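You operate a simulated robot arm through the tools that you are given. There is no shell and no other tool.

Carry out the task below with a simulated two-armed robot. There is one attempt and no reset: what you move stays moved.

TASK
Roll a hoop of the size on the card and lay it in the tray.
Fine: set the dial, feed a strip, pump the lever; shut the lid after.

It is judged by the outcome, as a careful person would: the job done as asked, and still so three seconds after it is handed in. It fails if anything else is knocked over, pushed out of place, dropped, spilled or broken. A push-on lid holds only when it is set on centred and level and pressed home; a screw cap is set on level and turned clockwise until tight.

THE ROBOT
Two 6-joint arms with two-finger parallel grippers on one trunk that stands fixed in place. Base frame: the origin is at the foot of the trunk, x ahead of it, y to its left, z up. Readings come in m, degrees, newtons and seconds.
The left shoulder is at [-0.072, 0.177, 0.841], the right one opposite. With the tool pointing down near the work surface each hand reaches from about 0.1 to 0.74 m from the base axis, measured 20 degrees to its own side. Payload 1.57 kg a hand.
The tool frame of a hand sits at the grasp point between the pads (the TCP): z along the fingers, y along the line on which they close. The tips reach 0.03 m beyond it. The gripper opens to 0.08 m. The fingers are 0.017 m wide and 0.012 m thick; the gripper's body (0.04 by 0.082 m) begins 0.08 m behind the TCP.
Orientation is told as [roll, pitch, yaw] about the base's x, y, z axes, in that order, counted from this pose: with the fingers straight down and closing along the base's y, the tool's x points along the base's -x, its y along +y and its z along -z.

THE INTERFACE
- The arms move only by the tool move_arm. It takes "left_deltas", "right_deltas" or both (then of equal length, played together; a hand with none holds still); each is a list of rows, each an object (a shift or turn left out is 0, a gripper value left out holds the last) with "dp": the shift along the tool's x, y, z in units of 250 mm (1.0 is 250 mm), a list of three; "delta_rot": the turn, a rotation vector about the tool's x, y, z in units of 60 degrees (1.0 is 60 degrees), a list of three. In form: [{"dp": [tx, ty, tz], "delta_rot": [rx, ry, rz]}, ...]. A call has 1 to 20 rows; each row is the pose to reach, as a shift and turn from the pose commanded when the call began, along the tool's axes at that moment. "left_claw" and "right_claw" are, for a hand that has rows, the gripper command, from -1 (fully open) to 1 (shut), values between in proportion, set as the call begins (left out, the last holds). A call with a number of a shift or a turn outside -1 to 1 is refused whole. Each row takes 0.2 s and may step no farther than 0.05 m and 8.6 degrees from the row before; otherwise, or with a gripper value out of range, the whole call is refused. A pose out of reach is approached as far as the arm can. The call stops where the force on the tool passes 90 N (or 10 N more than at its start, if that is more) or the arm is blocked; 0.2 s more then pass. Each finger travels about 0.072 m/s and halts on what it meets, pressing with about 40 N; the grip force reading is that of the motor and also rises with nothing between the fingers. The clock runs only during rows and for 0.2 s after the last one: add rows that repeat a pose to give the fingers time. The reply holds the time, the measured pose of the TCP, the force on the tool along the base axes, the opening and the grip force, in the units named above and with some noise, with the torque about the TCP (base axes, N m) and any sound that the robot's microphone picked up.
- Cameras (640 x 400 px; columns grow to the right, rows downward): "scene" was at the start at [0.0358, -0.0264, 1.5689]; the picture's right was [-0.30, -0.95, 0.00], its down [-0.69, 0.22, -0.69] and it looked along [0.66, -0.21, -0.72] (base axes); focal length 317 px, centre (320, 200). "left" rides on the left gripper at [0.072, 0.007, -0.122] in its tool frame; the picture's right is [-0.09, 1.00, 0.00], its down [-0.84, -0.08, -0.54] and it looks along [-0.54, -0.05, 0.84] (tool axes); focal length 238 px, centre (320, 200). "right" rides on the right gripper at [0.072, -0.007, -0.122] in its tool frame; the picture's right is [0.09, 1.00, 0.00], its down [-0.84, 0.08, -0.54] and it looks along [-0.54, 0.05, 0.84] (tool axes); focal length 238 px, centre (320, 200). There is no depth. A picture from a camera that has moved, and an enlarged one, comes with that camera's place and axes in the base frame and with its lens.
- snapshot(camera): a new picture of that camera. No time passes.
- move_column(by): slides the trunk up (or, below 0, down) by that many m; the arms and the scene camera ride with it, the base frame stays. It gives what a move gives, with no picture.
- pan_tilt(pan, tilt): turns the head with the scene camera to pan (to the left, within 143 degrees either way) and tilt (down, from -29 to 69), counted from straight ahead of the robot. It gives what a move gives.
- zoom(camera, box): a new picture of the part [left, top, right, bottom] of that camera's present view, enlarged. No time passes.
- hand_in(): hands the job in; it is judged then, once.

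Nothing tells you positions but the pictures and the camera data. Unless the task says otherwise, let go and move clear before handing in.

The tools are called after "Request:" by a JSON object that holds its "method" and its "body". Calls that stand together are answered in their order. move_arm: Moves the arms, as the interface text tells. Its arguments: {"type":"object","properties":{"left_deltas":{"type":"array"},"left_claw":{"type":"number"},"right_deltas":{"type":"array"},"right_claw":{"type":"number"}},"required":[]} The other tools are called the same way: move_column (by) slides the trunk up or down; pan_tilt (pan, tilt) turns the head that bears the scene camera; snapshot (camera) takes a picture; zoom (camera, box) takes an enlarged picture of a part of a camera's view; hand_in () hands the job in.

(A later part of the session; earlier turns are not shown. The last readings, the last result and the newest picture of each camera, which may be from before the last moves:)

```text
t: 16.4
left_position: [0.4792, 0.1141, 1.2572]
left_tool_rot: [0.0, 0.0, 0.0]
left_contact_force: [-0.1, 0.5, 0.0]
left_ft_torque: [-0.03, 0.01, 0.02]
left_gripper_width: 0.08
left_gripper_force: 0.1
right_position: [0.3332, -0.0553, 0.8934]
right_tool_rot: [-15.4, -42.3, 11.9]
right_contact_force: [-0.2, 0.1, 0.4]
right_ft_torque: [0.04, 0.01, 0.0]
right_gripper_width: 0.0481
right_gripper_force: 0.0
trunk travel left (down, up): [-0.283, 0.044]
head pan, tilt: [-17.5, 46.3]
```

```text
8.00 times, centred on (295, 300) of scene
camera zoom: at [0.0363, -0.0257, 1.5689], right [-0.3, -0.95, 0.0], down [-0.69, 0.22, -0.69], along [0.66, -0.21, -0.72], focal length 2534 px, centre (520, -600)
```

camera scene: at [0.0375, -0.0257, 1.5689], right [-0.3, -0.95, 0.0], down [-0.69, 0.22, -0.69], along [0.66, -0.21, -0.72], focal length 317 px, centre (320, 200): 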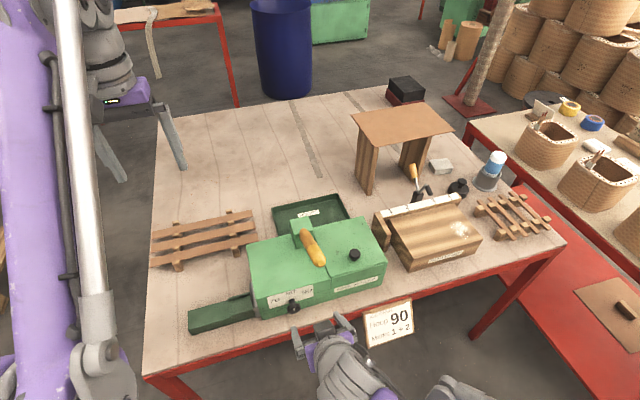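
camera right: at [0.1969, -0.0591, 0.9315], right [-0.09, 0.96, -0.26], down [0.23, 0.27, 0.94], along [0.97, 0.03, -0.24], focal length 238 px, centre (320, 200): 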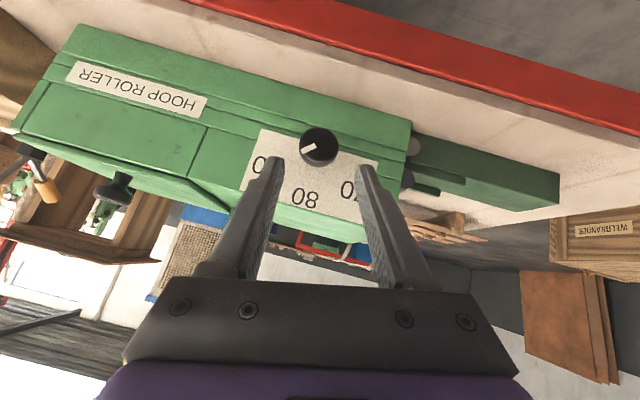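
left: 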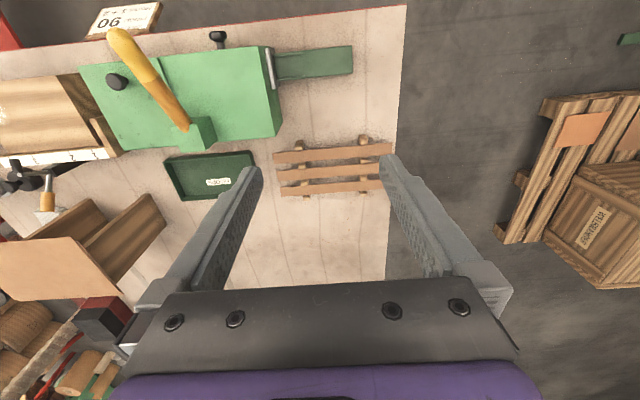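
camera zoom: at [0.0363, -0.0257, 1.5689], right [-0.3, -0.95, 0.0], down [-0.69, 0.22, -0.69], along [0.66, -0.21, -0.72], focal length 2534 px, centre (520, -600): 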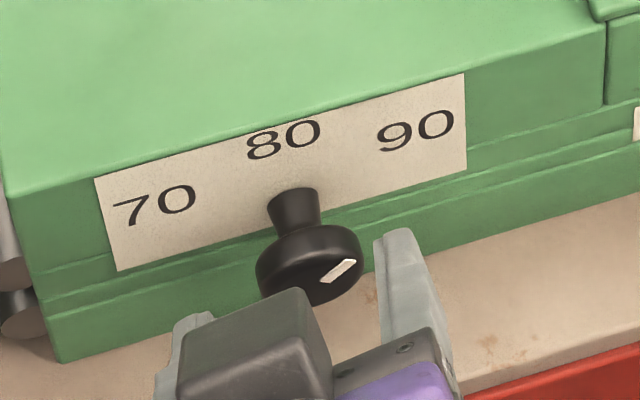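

The tick reads about 45–48°. I'll regrip and test whether it turns further.

Request:
{"method": "move_arm", "body": {"right_deltas": [{"dp": [0, 0, 0.07]}, {"dp": [0, 0, 0.14]}, {"dp": [0, -0.005, 0.19]}]}}

Request:
{"method": "snapshot", "body": {"camera": "right"}}

```text
t: 17.2
left_position: [0.4778, 0.114, 1.2587]
left_tool_rot: [0.0, 0.0, 0.0]
left_contact_force: [0.1, -0.9, 0.8]
left_ft_torque: [0.06, 0.03, 0.0]
left_gripper_width: 0.0802
left_gripper_force: 0.2
right_position: [0.3654, -0.0621, 0.8577]
right_tool_rot: [-15.2, -42.4, 11.7]
right_contact_force: [0.3, -0.1, 0.5]
right_ft_torque: [0.01, 0.01, 0.02]
right_gripper_width: 0.0477
right_gripper_force: 0.0
trunk travel left (down, up): [-0.283, 0.044]
head pan, tilt: [-17.5, 46.3]
```

```text
taken
camera right: at [0.2295, -0.0668, 0.8974], right [-0.09, 0.96, -0.26], down [0.23, 0.27, 0.94], along [0.97, 0.03, -0.25], focal length 238 px, centre (320, 200)
```

right: 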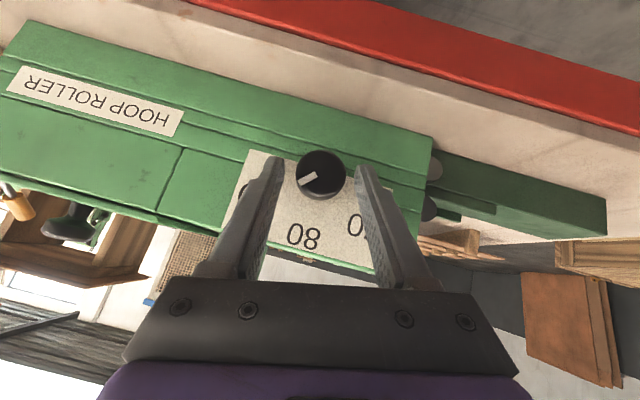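

Request:
{"method": "move_arm", "body": {"right_deltas": [{"dp": [0, 0, 0]}, {"dp": [0, 0, 0]}, {"dp": [0, 0, 0]}], "right_claw": 1}}

Request:
{"method": "move_arm", "body": {"right_deltas": [{"dp": [0.0005, -0.0068, 0.0003], "delta_rot": [-0.0843, -0.0027, 0.0807]}, {"dp": [0.0015, -0.0131, 0.001], "delta_rot": [-0.1685, -0.0055, 0.1613]}, {"dp": [0.003, -0.0196, 0.0025], "delta_rot": [-0.2528, -0.0082, 0.242]}]}}

Request:
{"method": "snapshot", "body": {"camera": "right"}}

Request:
{"method": "zoom", "body": {"camera": "right", "box": [240, 130, 400, 230]}}

```text
t: 18.0
left_position: [0.4795, 0.1141, 1.2576]
left_tool_rot: [0.1, 0.0, 0.0]
left_contact_force: [-0.3, 0.6, 0.6]
left_ft_torque: [0.01, 0.02, -0.01]
left_gripper_width: 0.0801
left_gripper_force: 0.0
right_position: [0.366, -0.0632, 0.858]
right_tool_rot: [-15.2, -42.4, 11.8]
right_contact_force: [0.4, 0.6, -3.1]
right_ft_torque: [0.01, -0.11, 0.05]
right_gripper_width: 0.0313
right_gripper_force: 39.5
trunk travel left (down, up): [-0.283, 0.044]
head pan, tilt: [-17.5, 46.3]
```

```text
t: 18.8
left_position: [0.4781, 0.1147, 1.2578]
left_tool_rot: [0.0, 0.0, 0.0]
left_contact_force: [0.2, 0.2, -0.6]
left_ft_torque: [-0.01, 0.0, -0.02]
left_gripper_width: 0.0802
left_gripper_force: 0.0
right_position: [0.3646, -0.0683, 0.8578]
right_tool_rot: [13.5, -43.1, -8.0]
right_contact_force: [5.4, 0.9, -1.4]
right_ft_torque: [-0.71, 0.12, 0.08]
right_gripper_width: 0.0314
right_gripper_force: 40.4
trunk travel left (down, up): [-0.283, 0.044]
head pan, tilt: [-17.5, 46.3]
```

```text
taken
camera right: at [0.2287, -0.0856, 0.8945], right [-0.09, 0.99, 0.11], down [0.23, -0.08, 0.97], along [0.97, 0.11, -0.22], focal length 238 px, centre (320, 200)
```

right: 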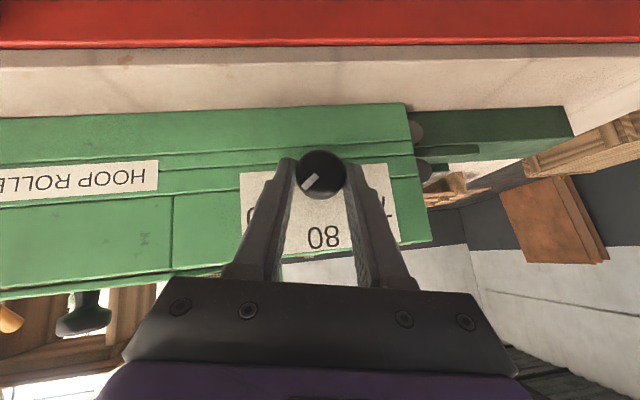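

```text
4.00 times, centred on (320, 180) of right
camera zoom: at [0.2287, -0.0856, 0.8945], right [-0.09, 0.99, 0.11], down [0.23, -0.08, 0.97], along [0.97, 0.11, -0.22], focal length 953 px, centre (320, 280)
```

zoom: 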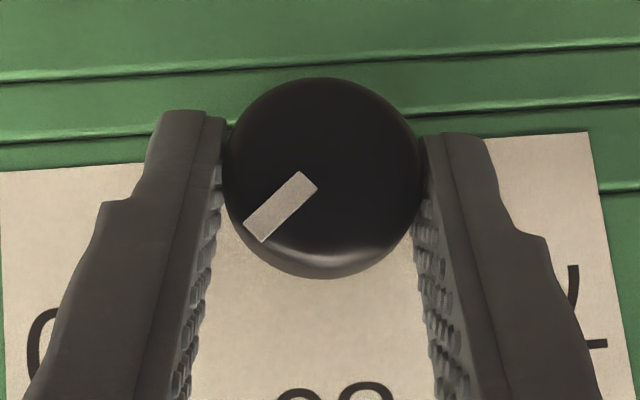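

The hand turned 21° but the tick stayed at about 50° with clear reaction torque, so that is the hard stop: the dial is at 90. I'll release and retreat.

Request:
{"method": "move_arm", "body": {"right_deltas": [{"dp": [0, 0, 0]}, {"dp": [0, 0, 0]}, {"dp": [0, 0, -0.05]}, {"dp": [0, 0, -0.12]}, {"dp": [0, 0, -0.2]}, {"dp": [0, 0, -0.28]}], "right_claw": -0.2}}

Request:
{"method": "zoom", "body": {"camera": "right", "box": [240, 80, 400, 180]}}

Request:
{"method": "zoom", "body": {"camera": "scene", "box": [255, 275, 335, 325]}}

```text
t: 20.2
left_position: [0.4758, 0.1137, 1.2582]
left_tool_rot: [0.0, -0.1, 0.0]
left_contact_force: [0.1, 0.1, 0.4]
left_ft_torque: [0.0, 0.03, -0.03]
left_gripper_width: 0.0802
left_gripper_force: 0.1
right_position: [0.316, -0.0783, 0.9066]
right_tool_rot: [13.5, -43.1, -7.9]
right_contact_force: [0.6, -0.3, 0.0]
right_ft_torque: [0.02, 0.0, -0.04]
right_gripper_width: 0.0479
right_gripper_force: 0.0
trunk travel left (down, up): [-0.283, 0.044]
head pan, tilt: [-17.5, 46.3]
```

```text
4.00 times, centred on (320, 130) of right
camera zoom: at [0.1788, -0.0957, 0.9429], right [-0.09, 0.99, 0.11], down [0.23, -0.08, 0.97], along [0.97, 0.11, -0.22], focal length 953 px, centre (320, 480)
```

zoom: 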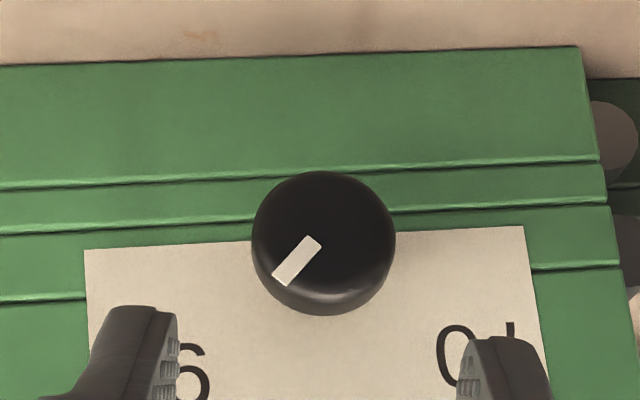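

```text
8.00 times, centred on (295, 300) of scene
camera zoom: at [0.0346, -0.0268, 1.5689], right [-0.3, -0.95, 0.0], down [-0.69, 0.22, -0.69], along [0.66, -0.21, -0.72], focal length 2534 px, centre (520, -600)
```

zoom: 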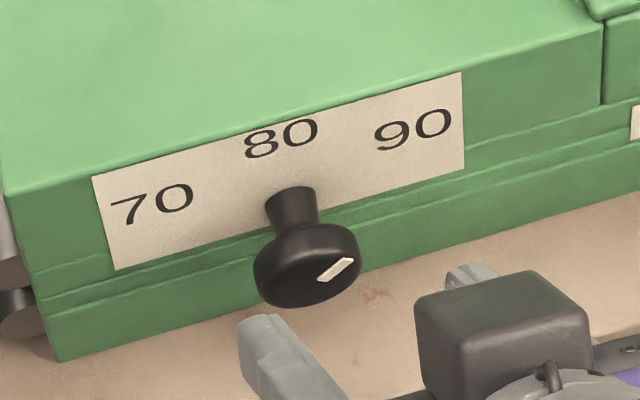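

The dial is at 90. Next I'll park the right hand up and away, and turn the left hand a quarter while bringing it over the strip rack. That way its fingers close across a strip and its camera looks toward the machine.

Request:
{"method": "move_arm", "body": {"right_deltas": [{"dp": [0.087, 0.003, -0.083]}, {"dp": [0.006, -0.046, -0.169]}, {"dp": [-0.075, -0.095, -0.256]}, {"dp": [-0.156, -0.144, -0.342]}, {"dp": [-0.238, -0.194, -0.429]}, {"dp": [-0.319, -0.243, -0.515]}, {"dp": [-0.4, -0.292, -0.602]}, {"dp": [-0.481, -0.341, -0.688]}], "left_deltas": [{"dp": [-0.061, 0.028, 0.079], "delta_rot": [0, 0, 0.125]}, {"dp": [-0.122, 0.056, 0.158], "delta_rot": [0, 0, 0.25]}, {"dp": [-0.183, 0.084, 0.237], "delta_rot": [0, 0, 0.375]}, {"dp": [-0.244, 0.112, 0.316], "delta_rot": [0, 0, 0.5]}, {"dp": [-0.305, 0.14, 0.395], "delta_rot": [0, 0, 0.625]}, {"dp": [-0.366, 0.168, 0.474], "delta_rot": [0, 0, 0.75]}, {"dp": [-0.427, 0.196, 0.553], "delta_rot": [0, 0, 0.875]}, {"dp": [-0.488, 0.224, 0.632], "delta_rot": [0, 0, 1.0]}], "left_claw": -1}}

Request:
{"method": "snapshot", "body": {"camera": "left"}}

Request:
{"method": "snapshot", "body": {"camera": "scene"}}

```text
t: 22.0
left_position: [0.6004, 0.1695, 1.0996]
left_tool_rot: [0.0, 0.0, -60.2]
left_contact_force: [-0.6, 0.5, -0.1]
left_ft_torque: [-0.02, 0.03, 0.0]
left_gripper_width: 0.0801
left_gripper_force: 0.1
right_position: [0.2846, -0.1964, 1.0974]
right_tool_rot: [13.5, -43.1, -7.9]
right_contact_force: [0.1, -0.1, 0.4]
right_ft_torque: [0.01, 0.03, 0.01]
right_gripper_width: 0.0478
right_gripper_force: 0.0
trunk travel left (down, up): [-0.283, 0.044]
head pan, tilt: [-17.5, 46.3]
```

```text
taken
camera left: at [0.5716, 0.2366, 1.2215], right [0.91, 0.41, 0.0], down [0.35, -0.76, 0.54], along [0.22, -0.49, -0.84], focal length 238 px, centre (320, 200)
```

left: 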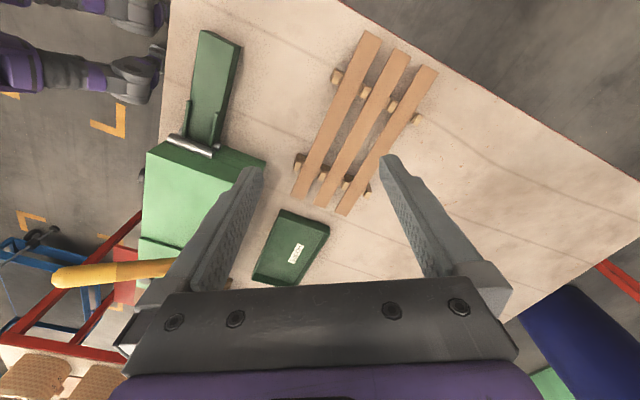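

```text
taken
camera scene: at [0.0368, -0.0259, 1.5689], right [-0.3, -0.95, 0.0], down [-0.69, 0.22, -0.69], along [0.66, -0.21, -0.72], focal length 317 px, centre (320, 200)
```

scene: 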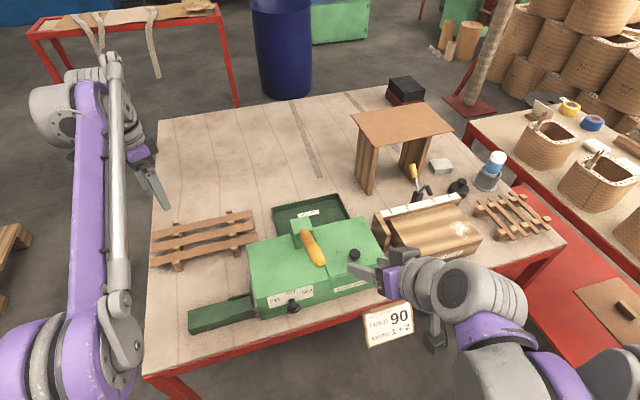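

Request:
{"method": "move_arm", "body": {"left_deltas": [{"dp": [-0.019, 0.033, 0.1], "delta_rot": [0, 0, 0.125]}, {"dp": [-0.038, 0.066, 0.2], "delta_rot": [0, 0, 0.25]}, {"dp": [-0.057, 0.099, 0.3], "delta_rot": [0, 0, 0.375]}, {"dp": [-0.076, 0.132, 0.4], "delta_rot": [0, 0, 0.5]}]}}

Request:
{"method": "snapshot", "body": {"camera": "left"}}

Request:
{"method": "zoom", "body": {"camera": "left", "box": [220, 60, 420, 240]}}

Request:
{"method": "zoom", "body": {"camera": "scene", "box": [140, 190, 270, 280]}}

```text
t: 23.0
left_position: [0.6387, 0.1692, 0.9973]
left_tool_rot: [0.0, -0.1, -90.1]
left_contact_force: [0.7, 0.0, 0.3]
left_ft_torque: [-0.01, -0.01, 0.01]
left_gripper_width: 0.0802
left_gripper_force: 0.0
right_position: [0.2865, -0.1972, 1.098]
right_tool_rot: [13.5, -43.1, -7.9]
right_contact_force: [-0.3, 0.5, 0.0]
right_ft_torque: [0.02, -0.01, 0.0]
right_gripper_width: 0.048
right_gripper_force: 0.1
trunk travel left (down, up): [-0.283, 0.044]
head pan, tilt: [-17.5, 46.3]
```

```text
taken
camera left: at [0.6454, 0.242, 1.1191], right [1.0, -0.09, 0.0], down [-0.08, -0.84, 0.54], along [-0.05, -0.54, -0.84], focal length 238 px, centre (320, 200)
```

left: 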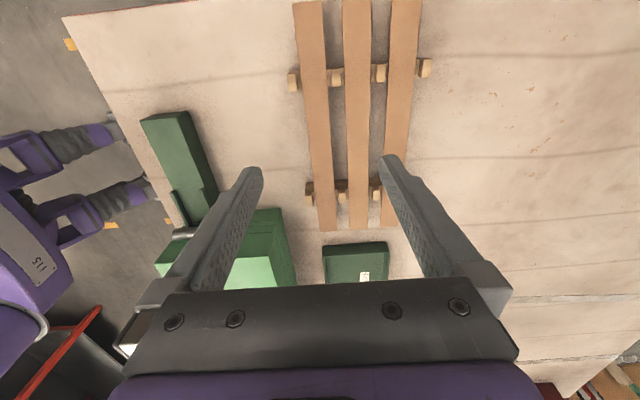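

```text
2.22 times, centred on (320, 150) of left
camera zoom: at [0.6454, 0.242, 1.1191], right [1.0, -0.09, 0.0], down [-0.08, -0.84, 0.54], along [-0.05, -0.54, -0.84], focal length 530 px, centre (320, 311)
```

zoom: 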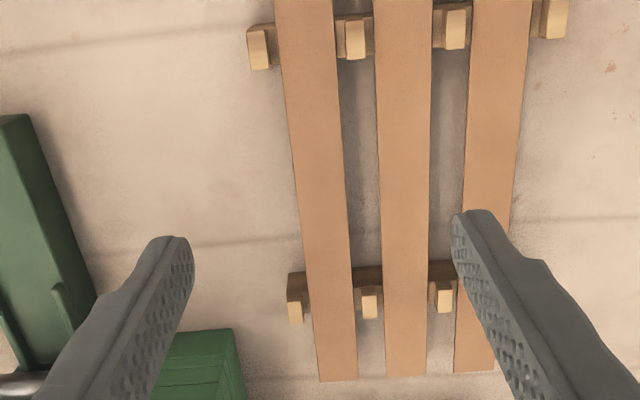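

```text
4.44 times, centred on (205, 235) of scene
camera zoom: at [0.0364, -0.0263, 1.5689], right [-0.3, -0.95, 0.0], down [-0.69, 0.22, -0.69], along [0.66, -0.21, -0.72], focal length 1408 px, centre (831, 44)
```

zoom: 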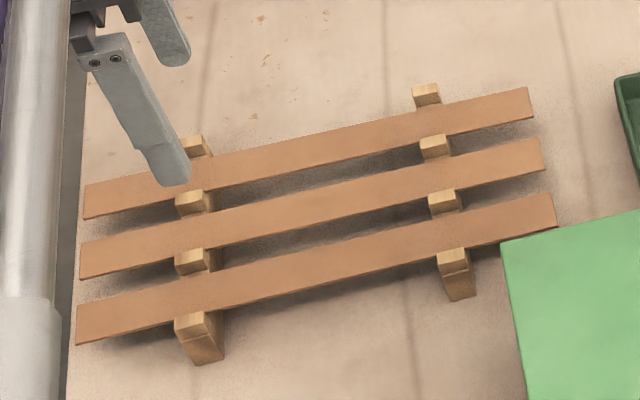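

The near strip lies along y at x ≈ 0.636, from y −0.02 to 0.28, at z ≈ 0.811, and the gap to the next strip is 2 cm. I'll part the fingers to 38 mm and lower them toward the strip, checking on the way.

Request:
{"method": "move_arm", "body": {"left_deltas": [{"dp": [-0.004, -0.003, 0.12]}, {"dp": [-0.008, -0.006, 0.24]}, {"dp": [-0.013, -0.009, 0.36]}, {"dp": [-0.017, -0.012, 0.469]}, {"dp": [-0.017, -0.012, 0.469]}], "left_claw": 0.05}}

Request:
{"method": "snapshot", "body": {"camera": "left"}}

Request:
{"method": "zoom", "body": {"camera": "left", "box": [240, 80, 400, 220]}}

Request:
{"method": "zoom", "body": {"camera": "scene", "box": [140, 190, 270, 280]}}

```text
t: 24.2
left_position: [0.6355, 0.166, 0.8829]
left_tool_rot: [0.0, 0.0, -90.0]
left_contact_force: [0.8, 0.8, -0.8]
left_ft_torque: [0.01, 0.01, -0.03]
left_gripper_width: 0.038
left_gripper_force: 0.0
right_position: [0.2852, -0.1966, 1.0976]
right_tool_rot: [13.5, -43.2, -7.9]
right_contact_force: [0.3, 0.6, -0.1]
right_ft_torque: [0.0, -0.02, 0.01]
right_gripper_width: 0.0481
right_gripper_force: 0.0
trunk travel left (down, up): [-0.283, 0.044]
head pan, tilt: [-17.5, 46.3]
```

```text
taken
camera left: at [0.6422, 0.2395, 1.0037], right [1.0, -0.09, 0.0], down [-0.08, -0.84, 0.54], along [-0.05, -0.54, -0.84], focal length 238 px, centre (320, 200)
```

left: 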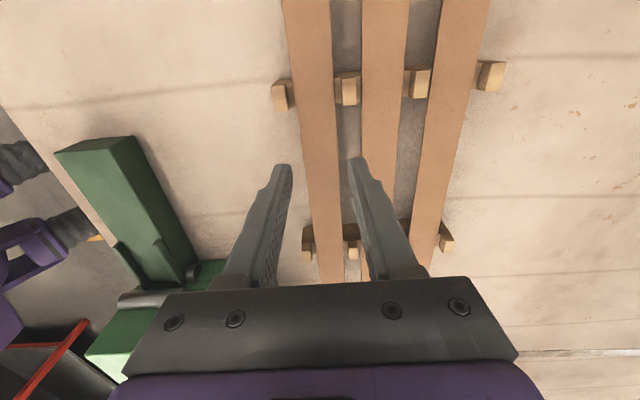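

```text
2.86 times, centred on (320, 150) of left
camera zoom: at [0.6422, 0.2395, 1.0037], right [1.0, -0.09, 0.0], down [-0.08, -0.84, 0.54], along [-0.05, -0.54, -0.84], focal length 681 px, centre (320, 343)
```

zoom: 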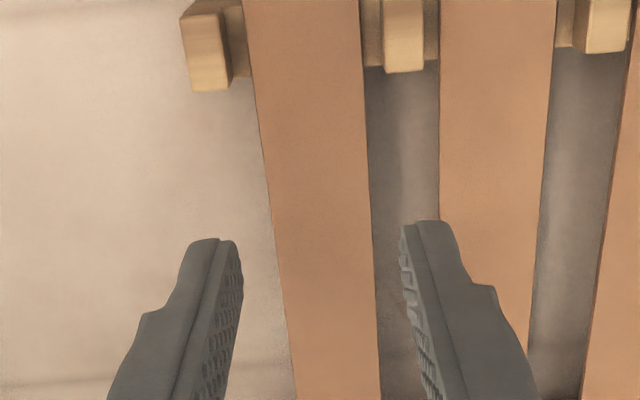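

```text
4.44 times, centred on (205, 235) of scene
camera zoom: at [0.0355, -0.0265, 1.5689], right [-0.3, -0.95, 0.0], down [-0.69, 0.22, -0.69], along [0.66, -0.21, -0.72], focal length 1408 px, centre (831, 44)
```

zoom: 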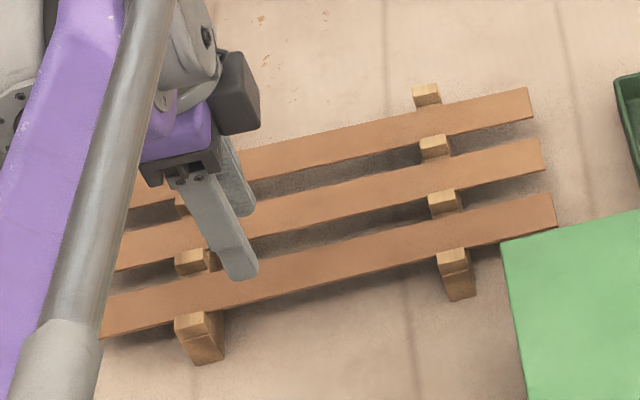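

The alignment is right: on descent the fingers will straddle the near strip with about 4 mm on each side. I'm descending to just below strip level.

Request:
{"method": "move_arm", "body": {"left_deltas": [{"dp": [0, 0, 0.06]}, {"dp": [0, 0, 0.12]}, {"dp": [0, 0, 0.17]}, {"dp": [0, 0, 0.208]}]}}

Request:
{"method": "snapshot", "body": {"camera": "left"}}

Request:
{"method": "zoom", "body": {"camera": "left", "box": [240, 100, 400, 240]}}

Request:
{"method": "zoom", "body": {"camera": "scene", "box": [140, 190, 270, 280]}}

```text
t: 25.2
left_position: [0.6352, 0.1651, 0.8325]
left_tool_rot: [0.0, 0.1, -90.0]
left_contact_force: [-0.5, 0.7, 0.1]
left_ft_torque: [0.01, -0.02, 0.03]
left_gripper_width: 0.0383
left_gripper_force: 0.1
right_position: [0.2859, -0.1972, 1.0969]
right_tool_rot: [13.5, -43.0, -7.9]
right_contact_force: [0.2, 0.5, 0.0]
right_ft_torque: [0.0, 0.0, -0.01]
right_gripper_width: 0.048
right_gripper_force: 0.1
trunk travel left (down, up): [-0.283, 0.044]
head pan, tilt: [-17.5, 46.3]
```

```text
taken
camera left: at [0.6419, 0.2379, 0.9524], right [1.0, -0.09, 0.0], down [-0.08, -0.84, 0.54], along [-0.05, -0.54, -0.84], focal length 238 px, centre (320, 200)
```

left: 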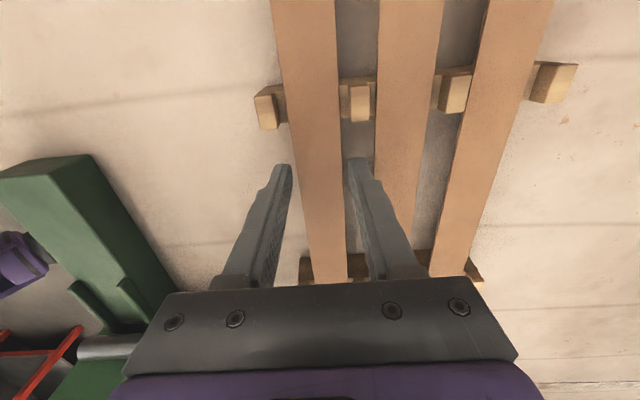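

```text
2.86 times, centred on (320, 170) of left
camera zoom: at [0.6419, 0.2379, 0.9524], right [1.0, -0.09, 0.0], down [-0.08, -0.84, 0.54], along [-0.05, -0.54, -0.84], focal length 681 px, centre (320, 286)
```

zoom: 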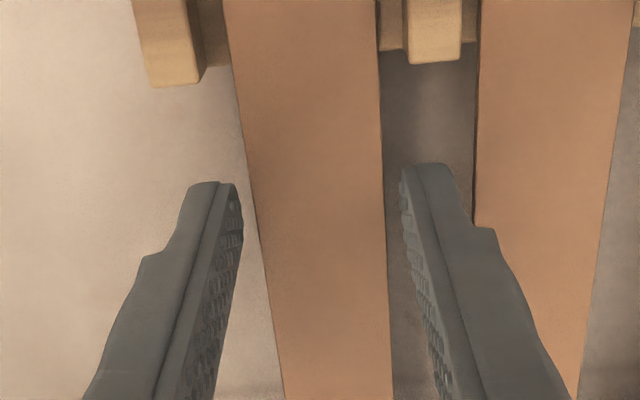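

```text
4.44 times, centred on (205, 235) of scene
camera zoom: at [0.0359, -0.0264, 1.5689], right [-0.3, -0.95, 0.0], down [-0.69, 0.22, -0.69], along [0.66, -0.21, -0.72], focal length 1408 px, centre (831, 44)
```

zoom: 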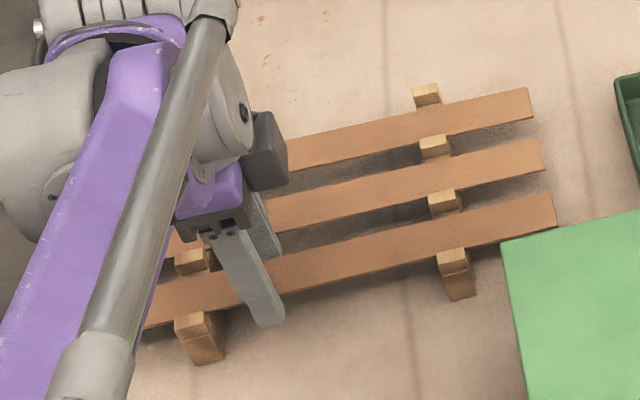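

The tips are about 1 cm below the strip's surface. I'm closing on it.

Request:
{"method": "move_arm", "body": {"left_deltas": [{"dp": [0, 0, 0]}, {"dp": [0, 0, 0]}, {"dp": [0, 0, 0]}], "left_claw": 1}}

Request:
{"method": "zoom", "body": {"camera": "left", "box": [240, 100, 400, 240]}}

Request:
{"method": "zoom", "body": {"camera": "scene", "box": [140, 190, 270, 280]}}

```text
t: 26.0
left_position: [0.6347, 0.166, 0.8312]
left_tool_rot: [0.1, -0.1, -90.0]
left_contact_force: [-0.8, -0.5, 1.0]
left_ft_torque: [0.0, -0.01, -0.02]
left_gripper_width: 0.0288
left_gripper_force: 39.1
right_position: [0.2855, -0.1977, 1.0983]
right_tool_rot: [13.6, -43.2, -7.9]
right_contact_force: [-0.2, 0.1, -0.2]
right_ft_torque: [-0.01, 0.02, -0.03]
right_gripper_width: 0.048
right_gripper_force: 0.0
trunk travel left (down, up): [-0.283, 0.044]
head pan, tilt: [-17.5, 46.3]
```

```text
2.86 times, centred on (320, 170) of left
camera zoom: at [0.6418, 0.238, 0.9527], right [1.0, -0.09, 0.0], down [-0.08, -0.84, 0.54], along [-0.05, -0.54, -0.84], focal length 681 px, centre (320, 286)
```

zoom: 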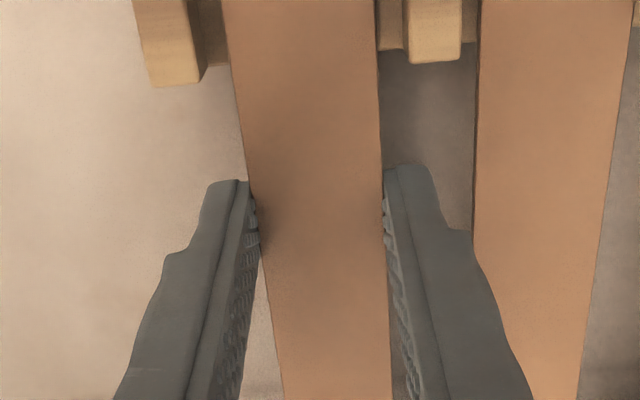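

```text
4.44 times, centred on (205, 235) of scene
camera zoom: at [0.0358, -0.0264, 1.5689], right [-0.3, -0.95, 0.0], down [-0.69, 0.22, -0.69], along [0.66, -0.21, -0.72], focal length 1408 px, centre (831, 44)
```

zoom: 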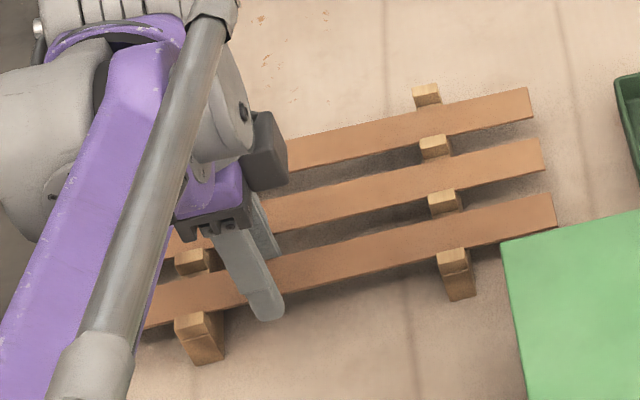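

Gripped at 28.8 mm. Lifting straight up slowly.

Request:
{"method": "move_arm", "body": {"left_deltas": [{"dp": [0, 0, -0.03]}, {"dp": [0, 0, -0.08]}, {"dp": [0, 0, -0.16]}, {"dp": [0, 0, -0.26]}, {"dp": [0, 0, -0.36]}]}}

Request:
{"method": "snapshot", "body": {"camera": "left"}}

Request:
{"method": "snapshot", "body": {"camera": "scene"}}

```text
t: 27.2
left_position: [0.634, 0.1646, 0.9214]
left_tool_rot: [0.0, 0.0, -90.1]
left_contact_force: [0.4, 1.1, -0.1]
left_ft_torque: [-0.01, 0.02, 0.0]
left_gripper_width: 0.0286
left_gripper_force: 38.5
right_position: [0.2851, -0.1976, 1.0965]
right_tool_rot: [13.4, -43.1, -7.9]
right_contact_force: [0.5, -0.5, -0.2]
right_ft_torque: [0.02, -0.02, 0.01]
right_gripper_width: 0.0481
right_gripper_force: 0.1
trunk travel left (down, up): [-0.283, 0.044]
head pan, tilt: [-17.5, 46.3]
```

```text
taken
camera left: at [0.6414, 0.2379, 1.0429], right [1.0, -0.09, 0.0], down [-0.08, -0.84, 0.54], along [-0.05, -0.54, -0.84], focal length 238 px, centre (320, 200)
```

left: 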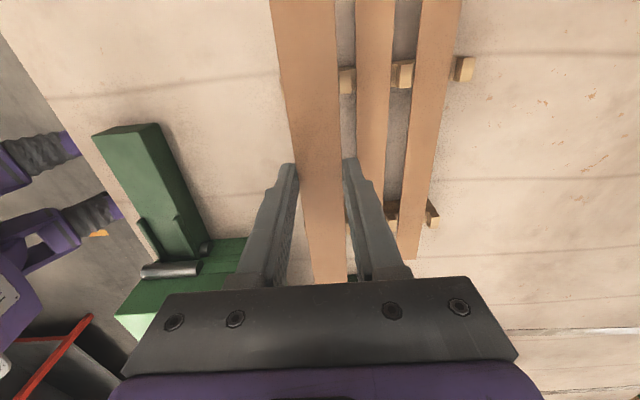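

```text
taken
camera scene: at [0.0355, -0.0264, 1.5689], right [-0.3, -0.95, 0.0], down [-0.69, 0.22, -0.69], along [0.66, -0.21, -0.72], focal length 317 px, centre (320, 200)
```

scene: 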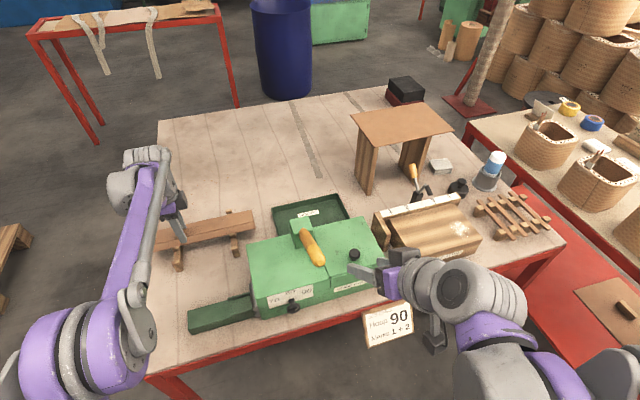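

The strip came up cleanly and the other two stayed put. Next I'll carry it left (+y), then toward me (−x), to line up above the chute.

Request:
{"method": "move_arm", "body": {"left_deltas": [{"dp": [0.1, 0, 0]}, {"dp": [0.24, 0, 0]}, {"dp": [0.38, -0.05, 0]}, {"dp": [0.5, -0.15, 0]}, {"dp": [0.56, -0.28, 0]}, {"dp": [0.56, -0.41, 0]}, {"dp": [0.56, -0.54, 0]}, {"dp": [0.56, -0.67, 0]}, {"dp": [0.56, -0.77, 0]}, {"dp": [0.56, -0.796, 0]}]}}

Request:
{"method": "snapshot", "body": {"camera": "left"}}

Request:
{"method": "snapshot", "body": {"camera": "scene"}}

```text
t: 29.4
left_position: [0.4364, 0.3062, 0.9207]
left_tool_rot: [-0.1, 0.0, -90.0]
left_contact_force: [-0.4, 0.6, -0.5]
left_ft_torque: [-0.02, -0.04, 0.04]
left_gripper_width: 0.0288
left_gripper_force: 38.2
right_position: [0.2857, -0.1972, 1.098]
right_tool_rot: [13.4, -43.1, -7.9]
right_contact_force: [-0.6, 0.4, -0.4]
right_ft_torque: [0.01, -0.01, 0.04]
right_gripper_width: 0.0479
right_gripper_force: 0.1
trunk travel left (down, up): [-0.283, 0.044]
head pan, tilt: [-17.5, 46.3]
```

```text
taken
camera left: at [0.4436, 0.3784, 1.042], right [1.0, -0.09, 0.0], down [-0.08, -0.84, 0.54], along [-0.05, -0.54, -0.84], focal length 238 px, centre (320, 200)
```

left: 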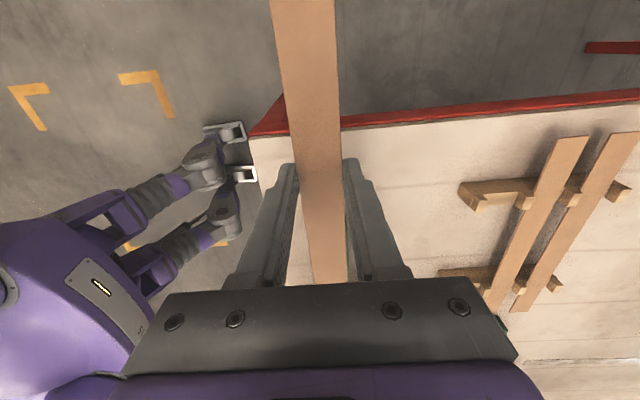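

```text
taken
camera scene: at [0.0359, -0.0264, 1.5689], right [-0.3, -0.95, 0.0], down [-0.69, 0.22, -0.69], along [0.66, -0.21, -0.72], focal length 317 px, centre (320, 200)
```

scene: 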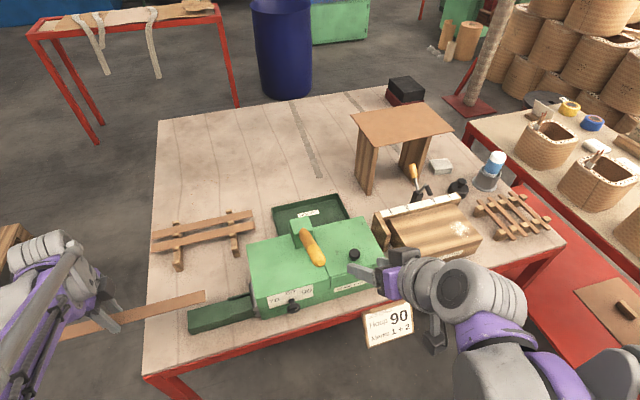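

Request:
{"method": "zoom", "body": {"camera": "scene", "box": [100, 260, 290, 370]}}

Request:
{"method": "zoom", "body": {"camera": "scene", "box": [180, 275, 280, 340]}}

```text
3.37 times, centred on (195, 315) of scene
camera zoom: at [0.0359, -0.0264, 1.5689], right [-0.3, -0.95, 0.0], down [-0.69, 0.22, -0.69], along [0.66, -0.21, -0.72], focal length 1067 px, centre (741, -187)
```

zoom: 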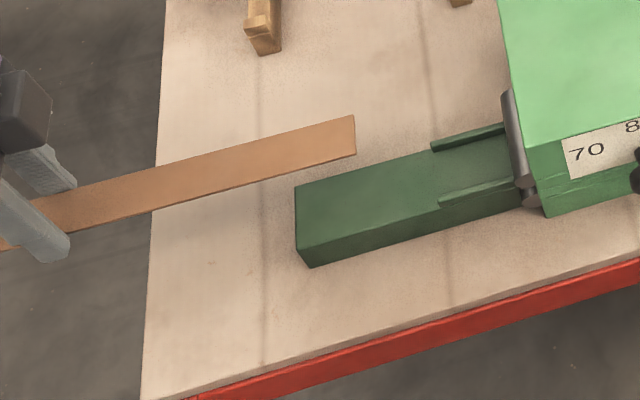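

```text
6.15 times, centred on (230, 308) of scene
camera zoom: at [0.0359, -0.0264, 1.5689], right [-0.3, -0.95, 0.0], down [-0.69, 0.22, -0.69], along [0.66, -0.21, -0.72], focal length 1949 px, centre (874, -462)
```

zoom: 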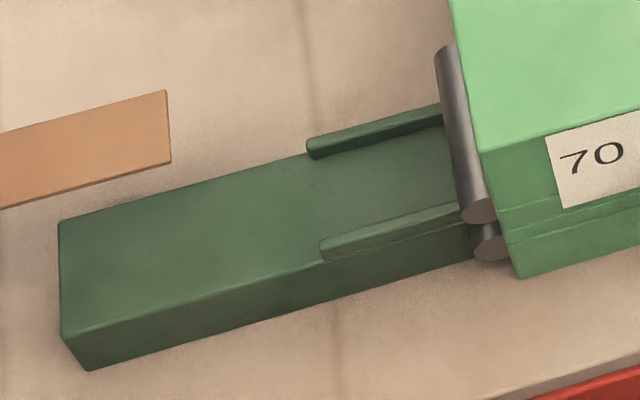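

Request:
{"method": "zoom", "body": {"camera": "scene", "box": [224, 284, 272, 320]}}

Request:
{"method": "zoom", "body": {"camera": "scene", "box": [180, 280, 244, 340]}}

```text
11.11 times, centred on (248, 302) of scene
camera zoom: at [0.0359, -0.0264, 1.5689], right [-0.3, -0.95, 0.0], down [-0.69, 0.22, -0.69], along [0.66, -0.21, -0.72], focal length 3520 px, centre (1120, -933)
```

zoom: 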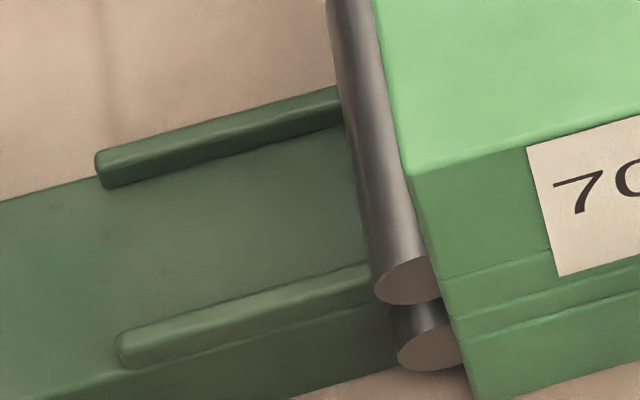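

```text
6.67 times, centred on (212, 310) of scene
camera zoom: at [0.0359, -0.0264, 1.5689], right [-0.3, -0.95, 0.0], down [-0.69, 0.22, -0.69], along [0.66, -0.21, -0.72], focal length 2112 px, centre (1040, -533)
```

zoom: 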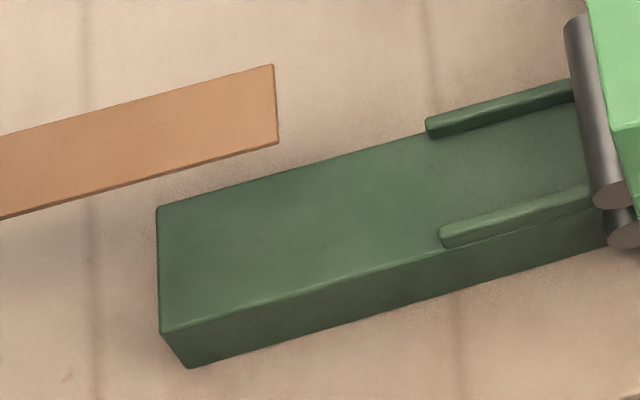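

The strip's leading end is at y ≈ 0.119 and z ≈ 0.902, centred at x ≈ 0.436, in line with the chute (guides about 40 mm apart, chute top about 0.816). I'm lowering it to just above the chute surface.

Request:
{"method": "move_arm", "body": {"left_deltas": [{"dp": [0, 0, 0.09]}, {"dp": [0, 0, 0.18]}, {"dp": [0, 0, 0.26]}, {"dp": [0, 0, 0.31]}]}}

Request:
{"method": "zoom", "body": {"camera": "scene", "box": [180, 270, 280, 340]}}

Request:
{"method": "snapshot", "body": {"camera": "scene"}}

```text
t: 30.4
left_position: [0.4355, 0.3075, 0.8433]
left_tool_rot: [0.0, 0.0, -90.0]
left_contact_force: [0.0, 0.5, 0.4]
left_ft_torque: [0.04, -0.02, 0.01]
left_gripper_width: 0.0286
left_gripper_force: 38.3
right_position: [0.2853, -0.1974, 1.0978]
right_tool_rot: [13.6, -43.1, -7.8]
right_contact_force: [-0.1, -0.3, -0.2]
right_ft_torque: [-0.02, 0.01, -0.03]
right_gripper_width: 0.048
right_gripper_force: 0.0
trunk travel left (down, up): [-0.283, 0.044]
head pan, tilt: [-17.5, 46.3]
```

```text
5.71 times, centred on (230, 305) of scene
camera zoom: at [0.036, -0.0263, 1.5689], right [-0.3, -0.95, 0.0], down [-0.69, 0.22, -0.69], along [0.66, -0.21, -0.72], focal length 1810 px, centre (834, -400)
```

zoom: 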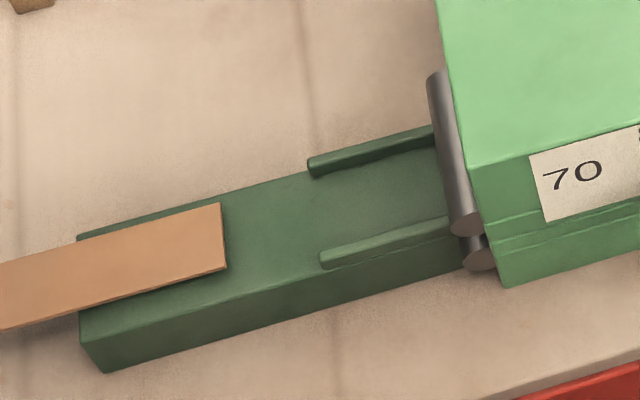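

```text
taken
camera scene: at [0.036, -0.0263, 1.5689], right [-0.3, -0.95, 0.0], down [-0.69, 0.22, -0.69], along [0.66, -0.21, -0.72], focal length 317 px, centre (320, 200)
```

scene: 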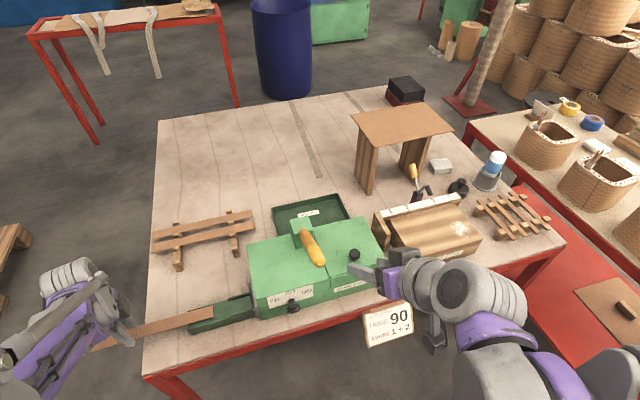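

The strip is about 9 mm above the chute and well centred. I'll lower the last few millimetres gently, watching the force.

Request:
{"method": "move_arm", "body": {"left_deltas": [{"dp": [0, 0, 0.012]}, {"dp": [0, 0, 0.02]}, {"dp": [0, 0, 0.026]}]}}

Request:
{"method": "zoom", "body": {"camera": "scene", "box": [196, 280, 260, 330]}}

```text
t: 31.2
left_position: [0.4359, 0.3067, 0.8368]
left_tool_rot: [0.0, 0.0, -89.9]
left_contact_force: [0.4, -0.3, 0.8]
left_ft_torque: [0.03, 0.0, -0.01]
left_gripper_width: 0.0287
left_gripper_force: 38.3
right_position: [0.2851, -0.198, 1.098]
right_tool_rot: [13.6, -43.2, -7.9]
right_contact_force: [0.0, 0.1, 0.3]
right_ft_torque: [0.03, 0.01, -0.03]
right_gripper_width: 0.0481
right_gripper_force: 0.1
trunk travel left (down, up): [-0.283, 0.044]
head pan, tilt: [-17.5, 46.3]
```

```text
8.00 times, centred on (228, 305) of scene
camera zoom: at [0.0359, -0.0263, 1.5689], right [-0.3, -0.95, 0.0], down [-0.69, 0.22, -0.69], along [0.66, -0.21, -0.72], focal length 2534 px, centre (1056, -640)
```

zoom: 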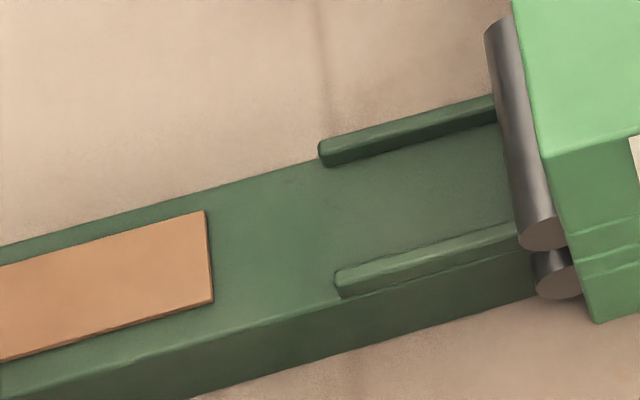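

Request:
{"method": "move_arm", "body": {"left_deltas": [{"dp": [0, 0.005, 0.006]}, {"dp": [0, 0.005, 0.01]}]}}

Request:
{"method": "zoom", "body": {"camera": "scene", "box": [196, 280, 260, 330]}}

```text
t: 31.8
left_position: [0.4371, 0.306, 0.8347]
left_tool_rot: [0.0, 0.0, -90.0]
left_contact_force: [-1.4, 3.6, 9.2]
left_ft_torque: [-1.09, 0.03, -0.15]
left_gripper_width: 0.0285
left_gripper_force: 38.1
right_position: [0.2856, -0.1973, 1.0979]
right_tool_rot: [13.5, -43.1, -7.9]
right_contact_force: [-0.4, 0.2, -0.6]
right_ft_torque: [-0.01, 0.0, -0.01]
right_gripper_width: 0.0479
right_gripper_force: 0.0
trunk travel left (down, up): [-0.283, 0.044]
head pan, tilt: [-17.5, 46.3]
```

```text
8.00 times, centred on (228, 305) of scene
camera zoom: at [0.035, -0.0262, 1.569], right [-0.3, -0.95, 0.0], down [-0.69, 0.22, -0.69], along [0.66, -0.21, -0.72], focal length 2534 px, centre (1056, -640)
```

zoom: 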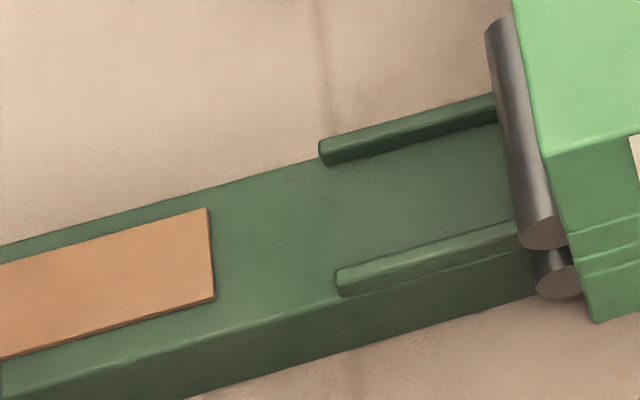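

Contact at last: the strip is resting on the chute. I'll raise it a millimetre and slide it toward the rollers, first into the guides.

Request:
{"method": "move_arm", "body": {"left_deltas": [{"dp": [0, 0, -0.006]}, {"dp": [-0.06, 0, -0.006]}, {"dp": [-0.12, 0, -0.006]}, {"dp": [-0.18, 0, -0.006]}, {"dp": [-0.22, 0, -0.006]}]}}

Request:
{"method": "zoom", "body": {"camera": "scene", "box": [196, 280, 260, 330]}}

```text
t: 33.0
left_position: [0.4377, 0.2514, 0.8365]
left_tool_rot: [-0.1, 0.0, -90.1]
left_contact_force: [0.0, -0.3, -1.3]
left_ft_torque: [0.02, 0.02, -0.04]
left_gripper_width: 0.0285
left_gripper_force: 38.3
right_position: [0.286, -0.1987, 1.0985]
right_tool_rot: [13.5, -43.1, -7.9]
right_contact_force: [0.2, -0.4, 0.0]
right_ft_torque: [-0.01, 0.02, 0.0]
right_gripper_width: 0.0482
right_gripper_force: 0.1
trunk travel left (down, up): [-0.283, 0.044]
head pan, tilt: [-17.5, 46.3]
```

```text
8.00 times, centred on (228, 305) of scene
camera zoom: at [0.0359, -0.0265, 1.5689], right [-0.3, -0.95, 0.0], down [-0.69, 0.22, -0.69], along [0.66, -0.21, -0.72], focal length 2534 px, centre (1056, -640)
```

zoom: 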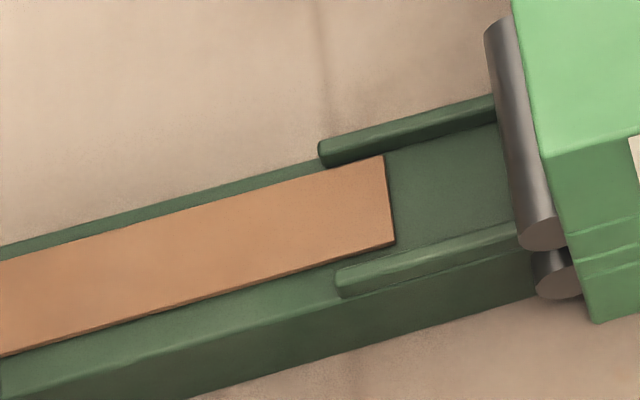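

The strip is inside the guides. I'll ease it 1.5 mm toward me for centring and continue to the rollers in small steps.

Request:
{"method": "move_arm", "body": {"left_deltas": [{"dp": [-0.03, -0.006, 0]}, {"dp": [-0.07, -0.006, 0]}, {"dp": [-0.11, -0.006, 0]}, {"dp": [-0.14, -0.006, 0]}]}}

Request:
{"method": "zoom", "body": {"camera": "scene", "box": [214, 280, 278, 330]}}

Request:
{"method": "snapshot", "body": {"camera": "left"}}

```text
t: 34.0
left_position: [0.436, 0.2159, 0.8365]
left_tool_rot: [0.0, 0.1, -90.0]
left_contact_force: [0.8, 0.4, 0.2]
left_ft_torque: [-0.04, 0.01, 0.03]
left_gripper_width: 0.0286
left_gripper_force: 38.6
right_position: [0.2853, -0.1975, 1.0979]
right_tool_rot: [13.5, -43.2, -7.9]
right_contact_force: [-0.1, 0.0, -0.1]
right_ft_torque: [-0.02, 0.02, 0.01]
right_gripper_width: 0.0481
right_gripper_force: 0.1
trunk travel left (down, up): [-0.283, 0.044]
head pan, tilt: [-17.5, 46.3]
```

```text
8.00 times, centred on (246, 305) of scene
camera zoom: at [0.0359, -0.0265, 1.5689], right [-0.3, -0.95, 0.0], down [-0.69, 0.22, -0.69], along [0.66, -0.21, -0.72], focal length 2534 px, centre (912, -640)
```

zoom: 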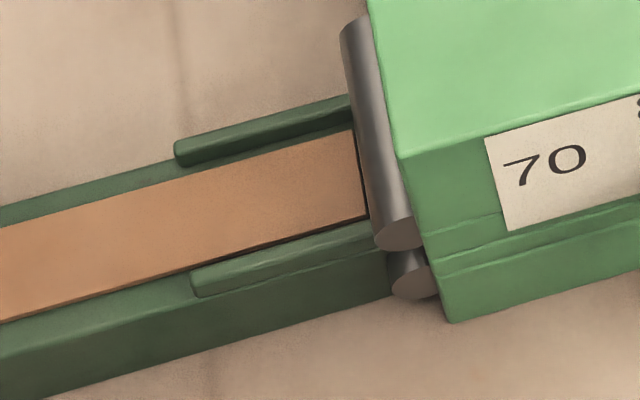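

```text
taken
camera left: at [0.4423, 0.2884, 0.9575], right [1.0, -0.09, 0.0], down [-0.08, -0.84, 0.54], along [-0.05, -0.54, -0.84], focal length 238 px, centre (320, 200)
```

left: 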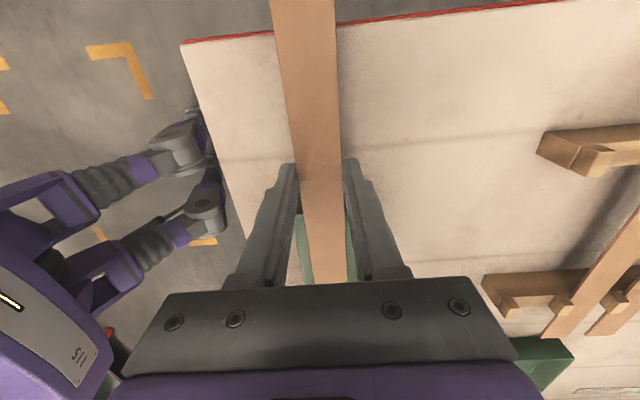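

The lead edge is right at the rollers. I'll push it gently into the nip, watching the force and any sound.

Request:
{"method": "move_arm", "body": {"left_deltas": [{"dp": [-0.016, 0, 0]}, {"dp": [-0.032, 0, 0]}, {"dp": [-0.048, 0, 0]}]}}

Request:
{"method": "zoom", "body": {"camera": "scene", "box": [214, 280, 278, 330]}}

```text
t: 34.8
left_position: [0.434, 0.2029, 0.8355]
left_tool_rot: [0.0, 0.0, -90.0]
left_contact_force: [1.4, 0.6, -0.4]
left_ft_torque: [0.03, -0.01, 0.01]
left_gripper_width: 0.0285
left_gripper_force: 39.0
right_position: [0.2863, -0.1974, 1.0986]
right_tool_rot: [13.4, -43.1, -7.8]
right_contact_force: [0.4, -0.1, 0.1]
right_ft_torque: [0.01, 0.0, -0.01]
right_gripper_width: 0.0481
right_gripper_force: 0.0
trunk travel left (down, up): [-0.283, 0.044]
head pan, tilt: [-17.5, 46.3]
```

```text
8.00 times, centred on (246, 305) of scene
camera zoom: at [0.0358, -0.0265, 1.5689], right [-0.3, -0.95, 0.0], down [-0.69, 0.22, -0.69], along [0.66, -0.21, -0.72], focal length 2534 px, centre (912, -640)
```

zoom: 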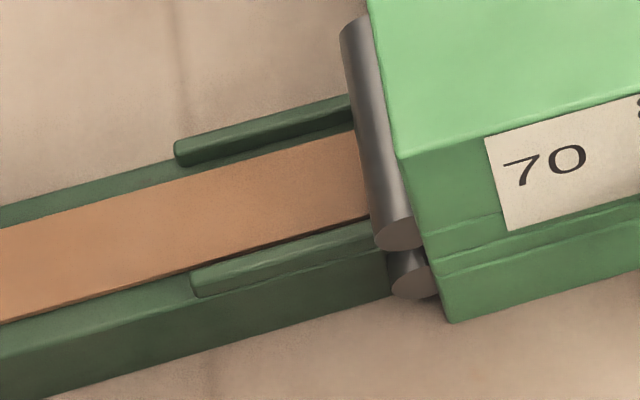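

Request:
{"method": "move_arm", "body": {"left_deltas": [{"dp": [-0.012, 0, 0]}, {"dp": [-0.024, 0, 0]}]}}

Request:
{"method": "zoom", "body": {"camera": "scene", "box": [160, 270, 290, 350]}}

```text
t: 35.4
left_position: [0.4343, 0.1984, 0.8343]
left_tool_rot: [0.1, 0.0, -90.0]
left_contact_force: [0.9, -0.1, 0.0]
left_ft_torque: [-0.01, -0.05, 0.0]
left_gripper_width: 0.0286
left_gripper_force: 39.2
right_position: [0.2864, -0.1974, 1.0976]
right_tool_rot: [13.5, -43.1, -7.9]
right_contact_force: [0.0, -0.2, 0.1]
right_ft_torque: [0.02, -0.01, 0.0]
right_gripper_width: 0.0481
right_gripper_force: 0.0
trunk travel left (down, up): [-0.283, 0.044]
head pan, tilt: [-17.5, 46.3]
```

```text
4.92 times, centred on (225, 310) of scene
camera zoom: at [0.0358, -0.0264, 1.5689], right [-0.3, -0.95, 0.0], down [-0.69, 0.22, -0.69], along [0.66, -0.21, -0.72], focal length 1560 px, centre (788, -342)
```

zoom: 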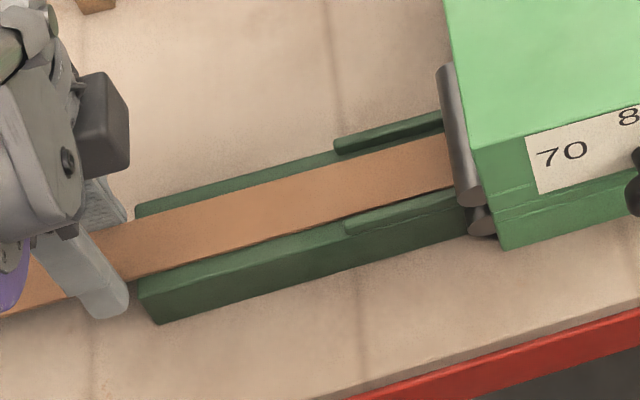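

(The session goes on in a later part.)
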